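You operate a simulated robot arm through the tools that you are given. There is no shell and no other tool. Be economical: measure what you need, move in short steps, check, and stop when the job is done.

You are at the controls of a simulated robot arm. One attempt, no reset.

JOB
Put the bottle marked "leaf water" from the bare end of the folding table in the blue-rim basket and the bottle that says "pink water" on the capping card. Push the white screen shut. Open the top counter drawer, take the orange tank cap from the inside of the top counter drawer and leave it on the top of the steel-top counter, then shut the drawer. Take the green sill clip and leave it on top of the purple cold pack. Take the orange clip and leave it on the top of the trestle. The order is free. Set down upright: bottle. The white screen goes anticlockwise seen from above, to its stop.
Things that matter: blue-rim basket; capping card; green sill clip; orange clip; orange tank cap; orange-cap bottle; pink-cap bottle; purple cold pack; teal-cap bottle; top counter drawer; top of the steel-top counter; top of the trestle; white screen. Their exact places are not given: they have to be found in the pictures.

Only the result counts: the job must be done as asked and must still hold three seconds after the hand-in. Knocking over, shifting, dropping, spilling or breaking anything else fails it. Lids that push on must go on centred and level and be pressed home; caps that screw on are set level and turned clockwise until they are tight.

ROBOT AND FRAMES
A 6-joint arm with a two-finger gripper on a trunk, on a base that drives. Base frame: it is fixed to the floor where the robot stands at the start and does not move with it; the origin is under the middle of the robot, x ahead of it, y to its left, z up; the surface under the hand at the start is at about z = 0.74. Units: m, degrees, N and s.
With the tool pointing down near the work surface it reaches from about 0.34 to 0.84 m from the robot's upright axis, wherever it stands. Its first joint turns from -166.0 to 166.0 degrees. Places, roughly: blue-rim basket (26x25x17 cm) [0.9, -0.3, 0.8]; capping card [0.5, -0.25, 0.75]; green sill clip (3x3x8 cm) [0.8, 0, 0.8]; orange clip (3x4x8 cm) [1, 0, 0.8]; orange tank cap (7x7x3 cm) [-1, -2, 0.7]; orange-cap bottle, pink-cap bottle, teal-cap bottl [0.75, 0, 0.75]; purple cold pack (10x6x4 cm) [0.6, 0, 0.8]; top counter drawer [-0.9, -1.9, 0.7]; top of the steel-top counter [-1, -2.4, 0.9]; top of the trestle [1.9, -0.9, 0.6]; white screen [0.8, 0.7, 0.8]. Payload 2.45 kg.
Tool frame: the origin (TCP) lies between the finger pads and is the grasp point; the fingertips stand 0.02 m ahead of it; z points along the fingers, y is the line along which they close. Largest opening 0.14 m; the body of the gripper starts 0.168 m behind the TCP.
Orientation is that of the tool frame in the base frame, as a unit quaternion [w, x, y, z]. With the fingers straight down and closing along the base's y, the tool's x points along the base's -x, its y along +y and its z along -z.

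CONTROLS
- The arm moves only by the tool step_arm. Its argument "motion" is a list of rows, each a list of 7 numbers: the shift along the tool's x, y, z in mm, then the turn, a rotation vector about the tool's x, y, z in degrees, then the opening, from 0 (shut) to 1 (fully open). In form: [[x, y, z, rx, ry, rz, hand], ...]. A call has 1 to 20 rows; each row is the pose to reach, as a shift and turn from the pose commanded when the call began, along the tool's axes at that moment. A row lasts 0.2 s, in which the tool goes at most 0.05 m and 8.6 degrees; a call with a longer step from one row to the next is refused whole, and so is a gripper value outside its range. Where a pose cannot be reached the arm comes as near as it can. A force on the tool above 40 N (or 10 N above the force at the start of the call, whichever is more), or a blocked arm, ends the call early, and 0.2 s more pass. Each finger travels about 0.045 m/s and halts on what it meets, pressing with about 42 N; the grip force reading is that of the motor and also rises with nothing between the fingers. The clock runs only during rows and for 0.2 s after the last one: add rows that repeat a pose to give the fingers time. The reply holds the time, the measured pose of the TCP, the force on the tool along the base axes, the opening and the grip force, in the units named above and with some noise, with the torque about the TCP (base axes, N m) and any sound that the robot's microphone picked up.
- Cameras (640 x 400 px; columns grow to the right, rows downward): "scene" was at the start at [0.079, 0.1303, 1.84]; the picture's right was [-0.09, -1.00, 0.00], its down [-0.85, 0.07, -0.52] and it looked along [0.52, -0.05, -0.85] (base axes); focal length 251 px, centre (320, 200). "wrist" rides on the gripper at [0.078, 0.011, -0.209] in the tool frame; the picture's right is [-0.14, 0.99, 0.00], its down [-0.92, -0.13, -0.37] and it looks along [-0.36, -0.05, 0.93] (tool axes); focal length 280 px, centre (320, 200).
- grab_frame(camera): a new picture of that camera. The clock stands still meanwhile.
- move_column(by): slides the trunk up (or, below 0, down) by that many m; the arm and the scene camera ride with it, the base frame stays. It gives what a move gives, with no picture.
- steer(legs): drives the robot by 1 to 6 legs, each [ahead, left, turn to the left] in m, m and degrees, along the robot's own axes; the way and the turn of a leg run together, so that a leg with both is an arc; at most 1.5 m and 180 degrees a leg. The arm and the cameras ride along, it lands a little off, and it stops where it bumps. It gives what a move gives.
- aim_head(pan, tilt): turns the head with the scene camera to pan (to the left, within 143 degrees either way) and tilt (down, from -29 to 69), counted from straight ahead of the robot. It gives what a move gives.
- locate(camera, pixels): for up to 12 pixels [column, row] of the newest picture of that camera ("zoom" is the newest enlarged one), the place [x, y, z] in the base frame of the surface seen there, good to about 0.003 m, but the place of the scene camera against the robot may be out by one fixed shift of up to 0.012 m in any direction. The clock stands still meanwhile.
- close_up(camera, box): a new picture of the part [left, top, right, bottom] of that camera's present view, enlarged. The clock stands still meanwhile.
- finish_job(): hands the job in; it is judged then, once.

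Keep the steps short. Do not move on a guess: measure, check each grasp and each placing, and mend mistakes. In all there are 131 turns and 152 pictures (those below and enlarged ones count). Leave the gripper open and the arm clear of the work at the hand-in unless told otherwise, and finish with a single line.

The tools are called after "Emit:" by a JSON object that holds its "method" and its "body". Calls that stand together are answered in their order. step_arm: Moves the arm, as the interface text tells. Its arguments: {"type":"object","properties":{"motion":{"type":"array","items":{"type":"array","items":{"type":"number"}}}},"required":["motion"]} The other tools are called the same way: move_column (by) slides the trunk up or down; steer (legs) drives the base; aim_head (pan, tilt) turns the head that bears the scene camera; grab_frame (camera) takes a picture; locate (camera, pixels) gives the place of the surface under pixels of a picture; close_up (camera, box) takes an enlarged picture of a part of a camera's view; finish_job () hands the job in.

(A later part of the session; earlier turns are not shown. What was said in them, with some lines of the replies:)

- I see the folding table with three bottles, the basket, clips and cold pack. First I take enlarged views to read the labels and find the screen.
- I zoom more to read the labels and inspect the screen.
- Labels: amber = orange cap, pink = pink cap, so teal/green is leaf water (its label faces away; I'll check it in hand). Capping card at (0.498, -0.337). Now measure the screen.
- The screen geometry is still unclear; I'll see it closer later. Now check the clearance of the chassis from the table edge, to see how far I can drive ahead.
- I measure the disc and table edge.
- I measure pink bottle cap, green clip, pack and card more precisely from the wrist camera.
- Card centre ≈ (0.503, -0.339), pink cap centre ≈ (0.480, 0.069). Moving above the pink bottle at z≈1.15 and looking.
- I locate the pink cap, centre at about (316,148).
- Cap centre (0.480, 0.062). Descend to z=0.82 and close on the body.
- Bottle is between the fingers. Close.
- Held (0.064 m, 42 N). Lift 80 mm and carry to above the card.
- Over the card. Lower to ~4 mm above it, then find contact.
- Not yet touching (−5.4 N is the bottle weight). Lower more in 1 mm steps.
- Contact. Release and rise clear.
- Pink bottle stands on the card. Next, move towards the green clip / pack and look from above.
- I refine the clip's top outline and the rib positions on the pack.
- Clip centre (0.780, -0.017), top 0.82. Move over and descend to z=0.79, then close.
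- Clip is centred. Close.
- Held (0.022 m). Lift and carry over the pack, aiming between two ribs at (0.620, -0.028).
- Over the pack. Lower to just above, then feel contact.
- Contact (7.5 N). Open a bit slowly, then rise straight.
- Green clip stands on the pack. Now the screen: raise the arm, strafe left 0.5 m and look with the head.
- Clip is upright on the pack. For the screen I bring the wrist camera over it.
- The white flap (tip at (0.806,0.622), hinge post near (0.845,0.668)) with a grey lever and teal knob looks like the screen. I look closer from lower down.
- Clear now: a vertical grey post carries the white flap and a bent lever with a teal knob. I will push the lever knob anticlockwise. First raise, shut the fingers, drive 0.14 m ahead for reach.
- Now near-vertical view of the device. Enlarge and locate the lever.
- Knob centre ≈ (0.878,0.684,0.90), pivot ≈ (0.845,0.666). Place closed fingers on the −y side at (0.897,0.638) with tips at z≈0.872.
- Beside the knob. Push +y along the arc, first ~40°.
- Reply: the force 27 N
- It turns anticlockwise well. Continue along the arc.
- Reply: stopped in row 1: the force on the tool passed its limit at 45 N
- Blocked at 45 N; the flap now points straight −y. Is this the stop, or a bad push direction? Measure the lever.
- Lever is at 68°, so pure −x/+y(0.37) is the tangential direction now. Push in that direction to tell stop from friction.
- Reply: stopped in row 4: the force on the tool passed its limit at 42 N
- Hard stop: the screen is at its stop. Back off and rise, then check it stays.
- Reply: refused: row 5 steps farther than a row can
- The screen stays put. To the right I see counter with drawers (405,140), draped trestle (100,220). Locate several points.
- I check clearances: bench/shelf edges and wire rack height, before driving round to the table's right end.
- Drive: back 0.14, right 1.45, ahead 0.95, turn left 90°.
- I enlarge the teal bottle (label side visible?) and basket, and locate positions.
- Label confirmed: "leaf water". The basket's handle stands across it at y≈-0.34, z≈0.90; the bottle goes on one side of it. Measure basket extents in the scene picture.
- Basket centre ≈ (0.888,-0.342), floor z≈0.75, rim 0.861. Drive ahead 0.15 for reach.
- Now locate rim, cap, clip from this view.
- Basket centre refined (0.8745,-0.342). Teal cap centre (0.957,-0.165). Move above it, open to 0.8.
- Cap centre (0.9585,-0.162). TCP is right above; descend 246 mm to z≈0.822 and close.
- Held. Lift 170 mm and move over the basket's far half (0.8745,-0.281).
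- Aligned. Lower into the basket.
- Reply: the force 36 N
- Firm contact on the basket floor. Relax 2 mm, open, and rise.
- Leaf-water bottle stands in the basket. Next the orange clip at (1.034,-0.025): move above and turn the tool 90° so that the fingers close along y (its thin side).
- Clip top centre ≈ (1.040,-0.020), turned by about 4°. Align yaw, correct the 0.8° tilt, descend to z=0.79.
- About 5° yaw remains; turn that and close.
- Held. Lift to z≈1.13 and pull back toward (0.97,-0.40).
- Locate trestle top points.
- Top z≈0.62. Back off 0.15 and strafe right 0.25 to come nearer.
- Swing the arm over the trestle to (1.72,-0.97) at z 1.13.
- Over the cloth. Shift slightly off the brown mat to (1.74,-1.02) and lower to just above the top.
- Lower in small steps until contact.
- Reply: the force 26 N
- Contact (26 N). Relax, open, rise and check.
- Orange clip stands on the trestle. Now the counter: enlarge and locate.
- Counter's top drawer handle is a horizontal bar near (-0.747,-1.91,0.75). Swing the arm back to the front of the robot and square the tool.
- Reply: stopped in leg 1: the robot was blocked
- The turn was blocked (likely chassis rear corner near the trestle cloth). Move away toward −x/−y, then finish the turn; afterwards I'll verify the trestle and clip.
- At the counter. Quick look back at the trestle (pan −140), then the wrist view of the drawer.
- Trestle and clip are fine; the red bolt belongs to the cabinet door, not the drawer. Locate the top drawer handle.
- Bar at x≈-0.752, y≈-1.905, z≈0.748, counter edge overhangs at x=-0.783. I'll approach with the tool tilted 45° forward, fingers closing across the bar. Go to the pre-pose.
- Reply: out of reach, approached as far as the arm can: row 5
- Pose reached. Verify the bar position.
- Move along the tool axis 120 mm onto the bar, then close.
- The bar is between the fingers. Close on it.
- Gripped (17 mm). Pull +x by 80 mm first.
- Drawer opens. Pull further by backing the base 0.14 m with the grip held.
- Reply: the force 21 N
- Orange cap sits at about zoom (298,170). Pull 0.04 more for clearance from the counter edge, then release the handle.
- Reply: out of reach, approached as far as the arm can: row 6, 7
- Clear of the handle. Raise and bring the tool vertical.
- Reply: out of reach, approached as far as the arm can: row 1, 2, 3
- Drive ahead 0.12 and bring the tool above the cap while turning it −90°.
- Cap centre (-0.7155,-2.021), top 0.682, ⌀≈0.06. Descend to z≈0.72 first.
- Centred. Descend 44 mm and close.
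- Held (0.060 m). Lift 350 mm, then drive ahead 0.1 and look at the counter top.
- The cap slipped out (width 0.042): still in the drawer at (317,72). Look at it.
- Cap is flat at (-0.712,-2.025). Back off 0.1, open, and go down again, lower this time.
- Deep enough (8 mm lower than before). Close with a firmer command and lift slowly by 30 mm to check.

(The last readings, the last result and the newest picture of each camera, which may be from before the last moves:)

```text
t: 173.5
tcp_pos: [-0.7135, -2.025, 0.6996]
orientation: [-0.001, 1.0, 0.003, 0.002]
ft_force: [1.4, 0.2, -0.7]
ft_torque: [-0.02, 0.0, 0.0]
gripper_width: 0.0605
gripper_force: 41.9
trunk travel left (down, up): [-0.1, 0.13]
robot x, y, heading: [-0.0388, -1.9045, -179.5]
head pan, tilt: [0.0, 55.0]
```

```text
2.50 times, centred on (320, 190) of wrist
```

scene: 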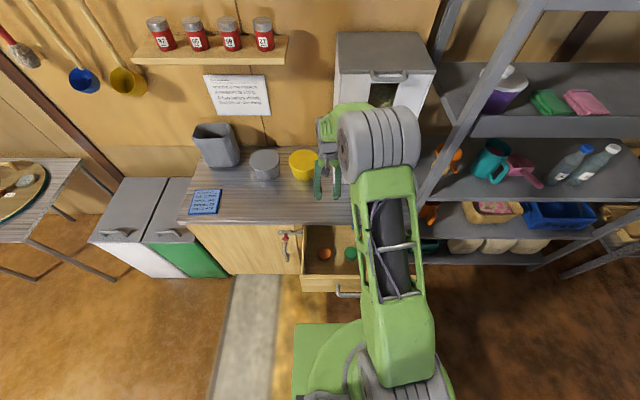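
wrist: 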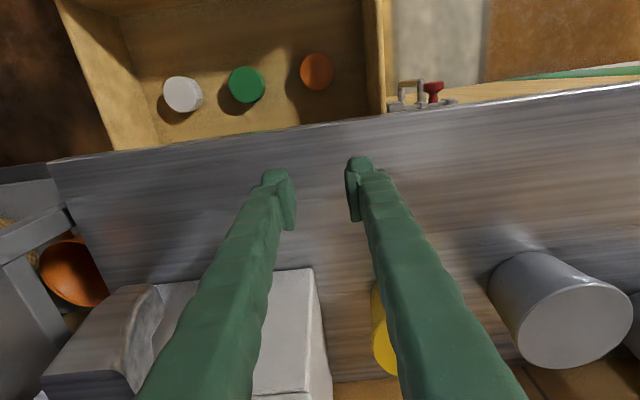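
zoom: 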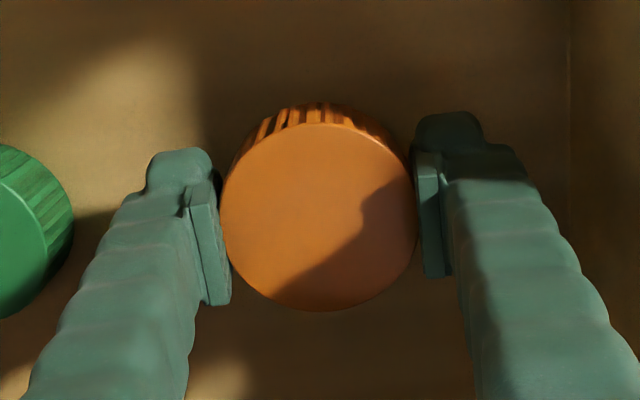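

Held now. Lift slowly to z≈1.0.

Emit:
{"method": "step_arm", "body": {"motion": [[0, 0, -15, 0, 0, 0, 0.2], [0, 0, -35, 0, 0, 0, 0.2], [0, 0, -55, 0, 0, 0, 0.2], [0, 0, -75, 0, 0, 0, 0.2], [0, 0, -95, 0, 0, 0, 0.2], [0, 0, -115, 0, 0, 0, 0.2], [0, 0, -135, 0, 0, 0, 0.2], [0, 0, -155, 0, 0, 0, 0.2], [0, 0, -175, 0, 0, 0, 0.2], [0, 0, -195, 0, 0, 0, 0.2], [0, 0, -215, 0, 0, 0, 0.2], [0, 0, -235, 0, 0, 0, 0.2], [0, 0, -255, 0, 0, 0, 0.2], [0, 0, -275, 0, 0, 0, 0.2], [0, 0, -295, 0, 0, 0, 0.2], [0, 0, -305, 0, 0, 0, 0.2], [0, 0, -305, 0, 0, 0, 0.2]]}}

Emit:
{"method": "grab_frame", "body": {"camera": "wrist"}}

```text
t: 177.1
tcp_pos: [-0.7153, -2.0252, 1.0039]
orientation: [-0.002, 1.0, 0.003, 0.001]
ft_force: [-0.4, 0.6, -1.6]
ft_torque: [0.03, -0.01, 0.01]
gripper_width: 0.0602
gripper_force: 42.1
trunk travel left (down, up): [-0.1, 0.13]
robot x, y, heading: [-0.0367, -1.9106, -180.0]
head pan, tilt: [0.0, 55.0]
```

```text
51 pictures are left
```

wrist: 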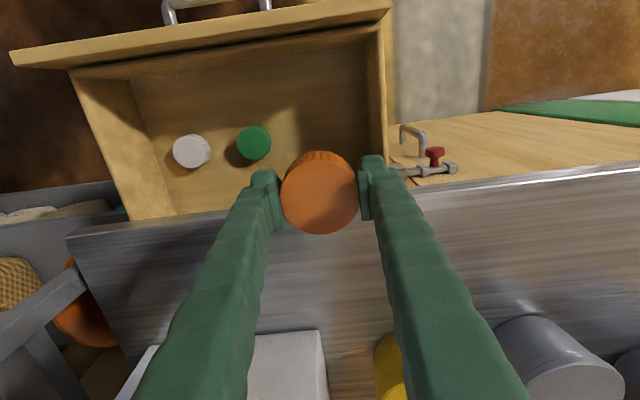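

Holding. Check the yellow cup position and drive ahead 0.14.

Emit:
{"method": "locate", "body": {"camera": "wrist", "pixels": [[380, 345], [300, 340], [520, 330], [330, 290], [340, 320]]}}

Emit:
{"method": "steer", "body": {"legs": [[0.14, 0, 0]]}}

Emit:
{"method": "grab_frame", "body": {"camera": "wrist"}}

```text
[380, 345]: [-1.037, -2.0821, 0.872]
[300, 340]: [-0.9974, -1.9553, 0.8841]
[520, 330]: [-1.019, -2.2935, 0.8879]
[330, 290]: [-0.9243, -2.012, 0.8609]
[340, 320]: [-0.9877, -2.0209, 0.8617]
```

```text
t: 178.5
tcp_pos: [-0.8565, -2.0255, 1.0034]
orientation: [-0.002, 1.0, 0.003, 0.002]
ft_force: [0.4, 0.9, -0.6]
ft_torque: [0.01, -0.04, -0.01]
gripper_width: 0.0602
gripper_force: 42.1
trunk travel left (down, up): [-0.1, 0.13]
robot x, y, heading: [-0.1768, -1.9062, -179.9]
head pan, tilt: [0.0, 55.0]
```

```text
50 pictures are left
```

wrist: 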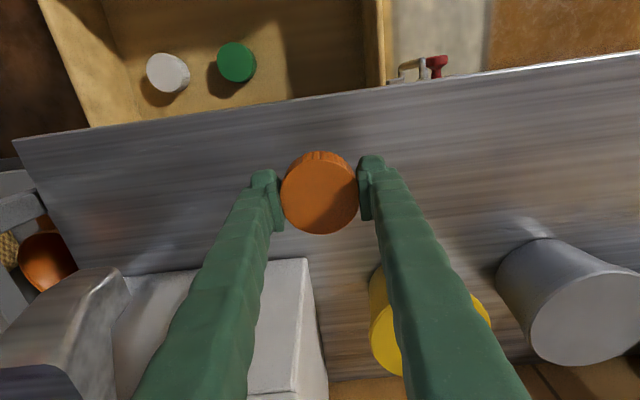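

Lower to just above the counter top, then feel for contact.

Emit:
{"method": "step_arm", "body": {"motion": [[-8, 0, 30, 0, 0, 0, 0.2], [-8, 0, 60, 0, 0, 0, 0.2], [-8, 0, 90, 0, 0, 0, 0.2], [-8, 0, 110, 0, 0, 0, 0.2], [-8, 0, 117, 0, 0, 0, 0.2], [-8, 0, 117, 0, 0, 0, 0.2]]}}

Emit:
{"method": "step_arm", "body": {"motion": [[0, 0, 1, 0, 0, 0, 0.2], [0, 0, 2, 0, 0, 0, 0.2], [0, 0, 3, 0, 0, 0, 0.2], [0, 0, 4, 0, 0, 0, 0.2]]}}

```text
t: 179.9
tcp_pos: [-0.8626, -2.0247, 0.8855]
orientation: [-0.002, 1.0, 0.004, 0.001]
ft_force: [0.6, -0.9, -0.9]
ft_torque: [-0.01, 0.0, 0.01]
gripper_width: 0.0604
gripper_force: 41.9
trunk travel left (down, up): [-0.1, 0.13]
robot x, y, heading: [-0.1816, -1.9094, -179.8]
head pan, tilt: [0.0, 55.0]
```

```text
t: 180.9
tcp_pos: [-0.8635, -2.0245, 0.8828]
orientation: [-0.002, 1.0, 0.003, 0.002]
ft_force: [0.4, -0.5, 0.8]
ft_torque: [-0.01, 0.04, 0.01]
gripper_width: 0.0601
gripper_force: 41.8
trunk travel left (down, up): [-0.1, 0.13]
robot x, y, heading: [-0.1758, -1.9066, -179.7]
head pan, tilt: [0.0, 55.0]
```

Emit:
{"method": "step_arm", "body": {"motion": [[0, 0, 1, 0, 0, 0, 0.2], [0, 0, 2, 0, 0, 0, 0.2], [0, 0, 2, 0, 0, 0, 0.2]]}}

```text
t: 181.7
tcp_pos: [-0.8631, -2.0244, 0.8792]
orientation: [-0.002, 1.0, 0.003, 0.002]
ft_force: [-0.3, 0.4, -0.6]
ft_torque: [0.01, 0.02, 0.02]
gripper_width: 0.0602
gripper_force: 42.7
trunk travel left (down, up): [-0.1, 0.13]
robot x, y, heading: [-0.1793, -1.9033, -179.7]
head pan, tilt: [0.0, 55.0]
```

Emit:
{"method": "step_arm", "body": {"motion": [[0, 0, 1, 0, 0, 0, 0.2], [0, 0, 2, 0, 0, 0, 0.2], [0, 0, 2, 0, 0, 0, 0.2]]}}

```text
t: 182.5
tcp_pos: [-0.8622, -2.0238, 0.8788]
orientation: [-0.001, 1.0, 0.002, 0.001]
ft_force: [2.2, -0.3, 10.8]
ft_torque: [-0.12, -0.12, -0.02]
gripper_width: 0.0601
gripper_force: 42.1
trunk travel left (down, up): [-0.1, 0.13]
robot x, y, heading: [-0.1745, -1.9087, -179.7]
head pan, tilt: [0.0, 55.0]
```

Contact (11 N). Release and rise.

Emit:
{"method": "step_arm", "body": {"motion": [[0, 0, 0, 0, 0, 0, 0.5], [0, 0, -1, 0, 0, 0, 0.65], [0, 0, -1, 0, 0, 0, 0.7], [0, 0, -1, 0, 0, 0, 0.7], [0, 0, -30, 0, 0, 0, 0.7], [0, 0, -75, 0, 0, 0, 0.7], [0, 0, -120, 0, 0, 0, 0.7], [0, 0, -165, 0, 0, 0, 0.7], [0, 0, -210, 0, 0, 0, 0.7]]}}

Emit:
{"method": "grab_frame", "body": {"camera": "wrist"}}

```text
t: 184.5
tcp_pos: [-0.8621, -2.0226, 1.0877]
orientation: [-0.001, 1.0, 0.002, 0.001]
ft_force: [0.2, 0.4, 0.9]
ft_torque: [-0.03, 0.0, 0.03]
gripper_width: 0.0979
gripper_force: 0.0
trunk travel left (down, up): [-0.1, 0.13]
robot x, y, heading: [-0.1825, -1.9046, -179.7]
head pan, tilt: [0.0, 55.0]
```

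```text
49 pictures are left
```

wrist: 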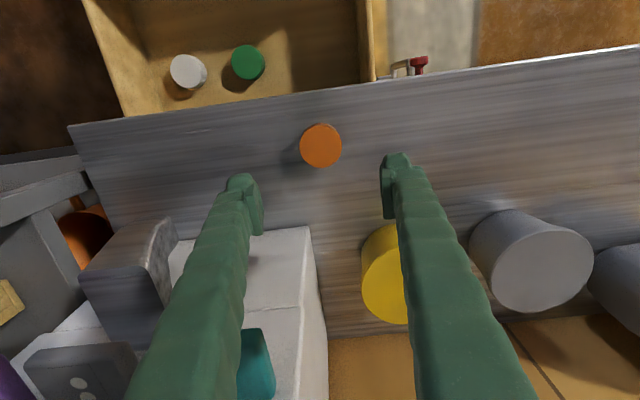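

Orange cap rests on the counter top. Now shut the drawer: back off 0.23, close the fingers and bring them in front of the handle bar.

Emit:
{"method": "steer", "body": {"legs": [[-0.23, 0, 0]]}}

Emit:
{"method": "step_arm", "body": {"motion": [[40, -24, 0, 0, 0, 0, 0.4], [80, -48, 0, 0, 0, 0, 0.2], [120, -72, 0, 0, 0, 0, 0], [160, -96, 0, 0, 0, 0, 0], [202, -118, 0, 0, 0, 0, 0], [202, -118, 45, 0, 0, 0, 0], [202, -118, 93, 0, 0, 0, 0], [202, -118, 141, 0, 0, 0, 0], [202, -118, 189, 0, 0, 0, 0], [202, -118, 237, 0, 0, 0, 0], [202, -118, 285, 0, 0, 0, 0], [202, -118, 325, 0, 0, 0, 0], [202, -118, 338, 0, 0, 0, 0], [202, -118, 338, 0, 0, 0, 0]]}}

Emit:
{"method": "grab_frame", "body": {"camera": "wrist"}}

```text
t: 186.2
tcp_pos: [-0.6294, -2.0223, 1.089]
orientation: [-0.003, 1.0, 0.002, 0.001]
ft_force: [0.3, -0.4, 0.5]
ft_torque: [0.01, 0.09, -0.02]
gripper_width: 0.098
gripper_force: 0.1
trunk travel left (down, up): [-0.1, 0.13]
robot x, y, heading: [0.059, -1.9037, -179.9]
head pan, tilt: [0.0, 55.0]
```

```text
t: 189.2
tcp_pos: [-0.4268, -1.9019, 0.7505]
orientation: [-0.001, 1.0, 0.002, 0.001]
ft_force: [-0.1, -0.4, -1.1]
ft_torque: [0.01, 0.02, -0.01]
gripper_width: 0.0
gripper_force: 29.2
trunk travel left (down, up): [-0.1, 0.13]
robot x, y, heading: [0.0587, -1.9032, -179.8]
head pan, tilt: [0.0, 55.0]
```

```text
48 pictures are left
```

wrist: 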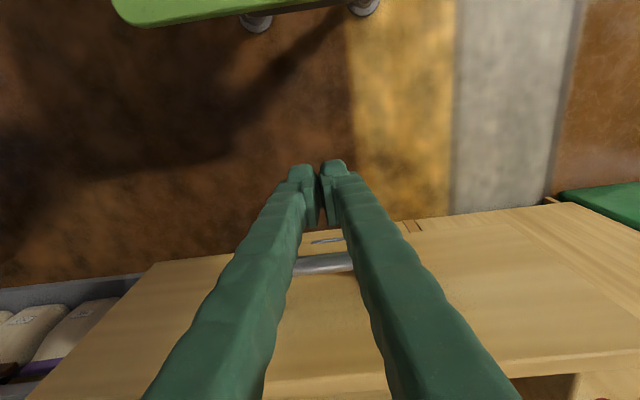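

In front of the bar. Push −x slowly.

Emit:
{"method": "step_arm", "body": {"motion": [[-20, 0, 0, 0, 0, 0, 0], [-40, 0, 0, 0, 0, 0, 0], [-58, 0, 0, 0, 0, 0, 0], [-76, 0, 0, 0, 0, 0, 0], [-94, 0, 0, 0, 0, 0, 0], [-112, 0, 0, 0, 0, 0, 0], [-130, 0, 0, 0, 0, 0, 0], [-148, 0, 0, 0, 0, 0, 0], [-166, 0, 0, 0, 0, 0, 0], [-184, 0, 0, 0, 0, 0, 0], [-202, 0, 0, 0, 0, 0, 0], [-220, 0, 0, 0, 0, 0, 0], [-238, 0, 0, 0, 0, 0, 0], [-256, 0, 0, 0, 0, 0, 0], [-270, 0, 0, 0, 0, 0, 0], [-280, 0, 0, 0, 0, 0, 0]]}}

Emit:
{"method": "step_arm", "body": {"motion": [[-5, 0, 0, 0, 0, 0, 0], [-10, 0, 0, 0, 0, 0, 0], [-14, 0, 0, 0, 0, 0, 0], [-18, 0, 0, 0, 0, 0, 0], [-22, 0, 0, 0, 0, 0, 0], [-26, 0, 0, 0, 0, 0, 0], [-30, 0, 0, 0, 0, 0, 0], [-34, 0, 0, 0, 0, 0, 0]]}}

Emit:
{"method": "grab_frame", "body": {"camera": "scene"}}

```text
t: 192.6
tcp_pos: [-0.7098, -1.9036, 0.7495]
orientation: [-0.002, 1.0, 0.001, 0.001]
ft_force: [0.6, 0.3, 0.1]
ft_torque: [-0.02, -0.01, 0.0]
gripper_width: 0.0
gripper_force: 29.1
trunk travel left (down, up): [-0.1, 0.13]
robot x, y, heading: [0.0567, -1.9095, -179.6]
head pan, tilt: [0.0, 55.0]
```

```text
t: 194.2
tcp_pos: [-0.7255, -1.9042, 0.7448]
orientation: [-0.002, 1.0, 0.002, 0.012]
ft_force: [3.0, -0.1, -4.8]
ft_torque: [-0.04, -0.11, -0.02]
gripper_width: 0.0
gripper_force: 28.8
trunk travel left (down, up): [-0.1, 0.13]
robot x, y, heading: [0.0574, -1.9069, -179.9]
head pan, tilt: [0.0, 55.0]
stopped in row 7: the force on the tool passed its limit at 43 N (the readings are from after the stop); the commanded pose is now the measured one
```

```text
47 pictures are left
```

scene: 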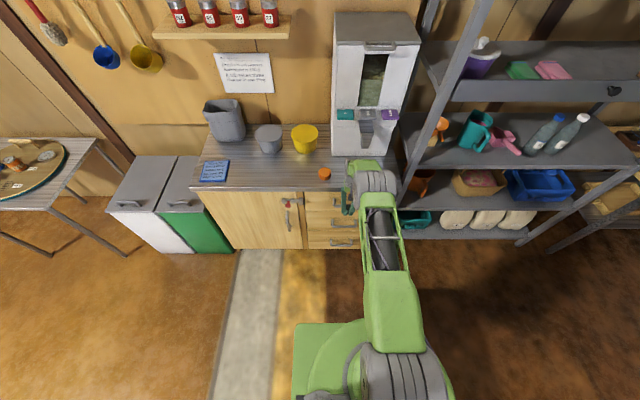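

Force stop at x=-0.7255: the drawer is home. Back away, raise, and verify.

Emit:
{"method": "step_arm", "body": {"motion": [[20, 0, -5, 0, 0, 0, 0], [55, 0, -10, 0, 0, 0, 0.1], [95, 0, -25, 0, 0, 0, 0.3], [130, 0, -55, 0, 0, 0, 0.5], [160, 0, -95, 0, 0, 0, 0.7], [180, 0, -140, 0, 0, 0, 0.7], [190, 0, -185, 0, 0, 0, 0.7], [190, 0, -230, 0, 0, 0, 0.7], [190, 0, -275, 0, 0, 0, 0.7], [190, 0, -320, 0, 0, 0, 0.7]]}}

Emit:
{"method": "grab_frame", "body": {"camera": "wrist"}}

Emit:
{"method": "close_up", "body": {"camera": "scene", "box": [285, 150, 405, 250]}}

Emit:
{"method": "locate", "body": {"camera": "zoom", "pixels": [[160, 240], [300, 240], [170, 285], [40, 240], [190, 100], [260, 260]]}}

```text
t: 196.4
tcp_pos: [-0.5424, -1.9038, 1.0695]
orientation: [-0.002, 1.0, 0.002, 0.011]
ft_force: [0.6, 0.0, -0.3]
ft_torque: [0.01, 0.04, 0.06]
gripper_width: 0.0979
gripper_force: 0.1
trunk travel left (down, up): [-0.1, 0.13]
robot x, y, heading: [0.0565, -1.9047, -179.8]
head pan, tilt: [0.0, 55.0]
```

```text
46 pictures are left
```

wrist: 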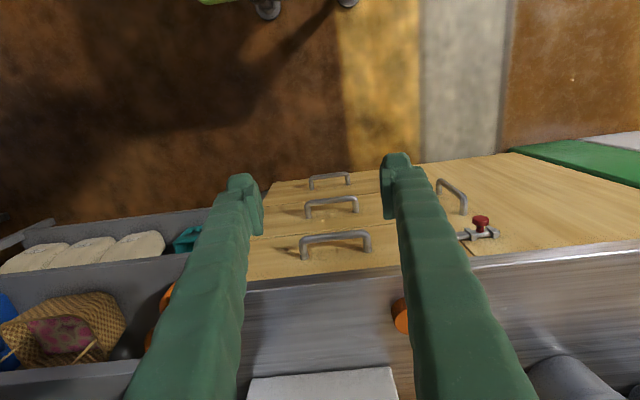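

```text
4.00 times, centred on (345, 200) of scene
```

zoom: 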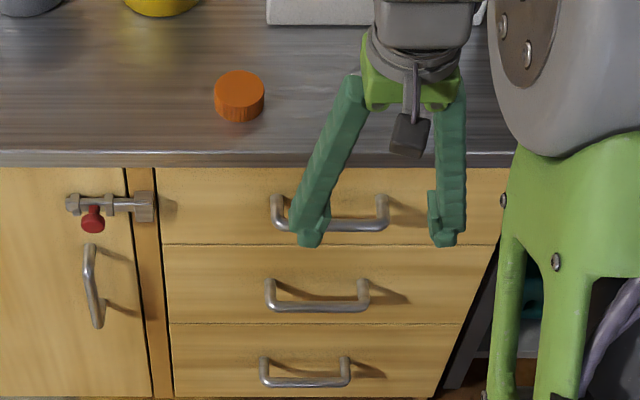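

```text
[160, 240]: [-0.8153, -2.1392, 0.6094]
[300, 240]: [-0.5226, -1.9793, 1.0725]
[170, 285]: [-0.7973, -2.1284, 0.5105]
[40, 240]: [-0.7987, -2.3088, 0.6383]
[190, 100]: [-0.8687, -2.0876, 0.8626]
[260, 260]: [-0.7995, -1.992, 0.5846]
```

Emit:
{"method": "locate", "body": {"camera": "zoom", "pixels": [[220, 225], [185, 200], [260, 235], [220, 290], [400, 215], [410, 290], [240, 90], [350, 228]]}}

```text
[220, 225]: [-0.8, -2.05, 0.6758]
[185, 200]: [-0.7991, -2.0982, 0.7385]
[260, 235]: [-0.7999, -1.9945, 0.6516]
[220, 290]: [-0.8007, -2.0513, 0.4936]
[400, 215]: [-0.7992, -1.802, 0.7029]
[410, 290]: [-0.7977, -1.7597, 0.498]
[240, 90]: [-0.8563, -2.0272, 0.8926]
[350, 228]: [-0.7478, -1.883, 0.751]
```

Drawer is flush (x=-0.80, same as the lower ones), cap on the counter. Final check of the table from here.

Emit:
{"method": "aim_head", "body": {"pan": -115, "tilt": 25}}

Emit:
{"method": "grab_frame", "body": {"camera": "scene"}}

Emit:
{"method": "close_up", "body": {"camera": "scene", "box": [190, 150, 470, 300]}}

```text
t: 198.3
tcp_pos: [-0.5431, -1.9032, 1.0683]
orientation: [-0.002, 1.0, 0.002, 0.01]
ft_force: [0.4, 0.5, 0.1]
ft_torque: [-0.02, 0.02, -0.03]
gripper_width: 0.098
gripper_force: 0.2
trunk travel left (down, up): [-0.1, 0.13]
robot x, y, heading: [0.0536, -1.9062, -179.7]
head pan, tilt: [-115.0, 25.0]
```

```text
44 pictures are left
```

scene: 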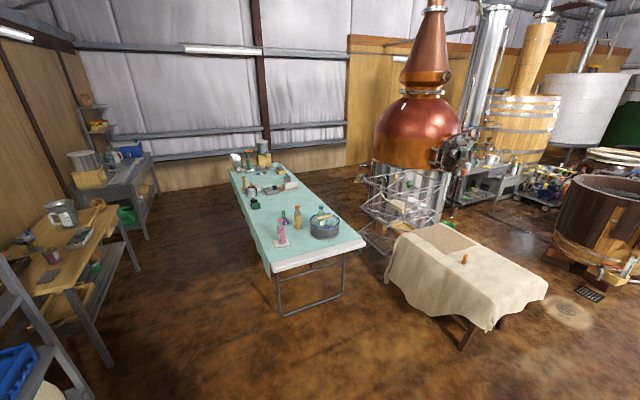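

```text
2.29 times, centred on (330, 225) of scene
```

zoom: 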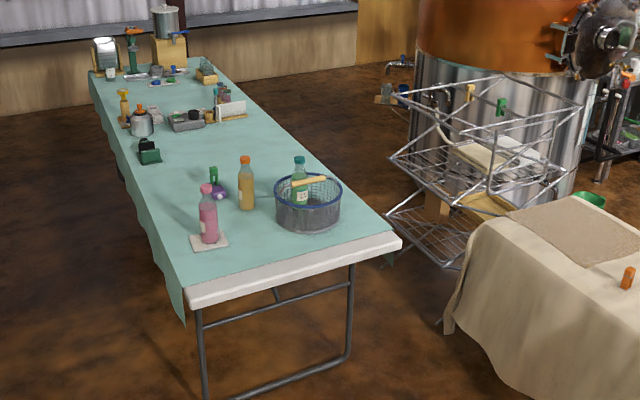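

Emit:
{"method": "locate", "body": {"camera": "scene", "pixels": [[463, 259], [285, 218], [282, 243]]}}

Emit:
{"method": "close_up", "body": {"camera": "scene", "box": [230, 150, 310, 230]}}

```text
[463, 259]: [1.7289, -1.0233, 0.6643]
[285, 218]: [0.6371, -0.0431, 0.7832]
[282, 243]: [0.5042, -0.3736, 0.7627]
```

```text
5.00 times, centred on (270, 190) of scene
```

zoom: 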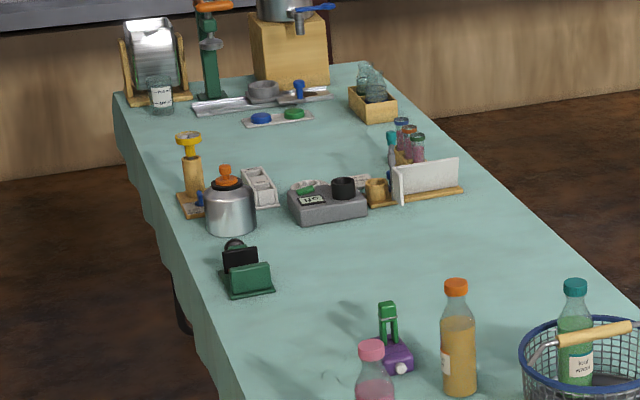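

Everything is in place: the bottles, both clips, the tank cap, the shut drawer and the screen at its stop. The gripper is open and clear, so I hand in.

Emit:
{"method": "finish_job", "body": {}}

```text
The job is handed in.
```

The job is handed in with every placement checked in the pictures, the screen pushed to its stop and the drawer shut; the robot bumped something once while turning between the table and the trestle, but nothing looked shifted afterwards.
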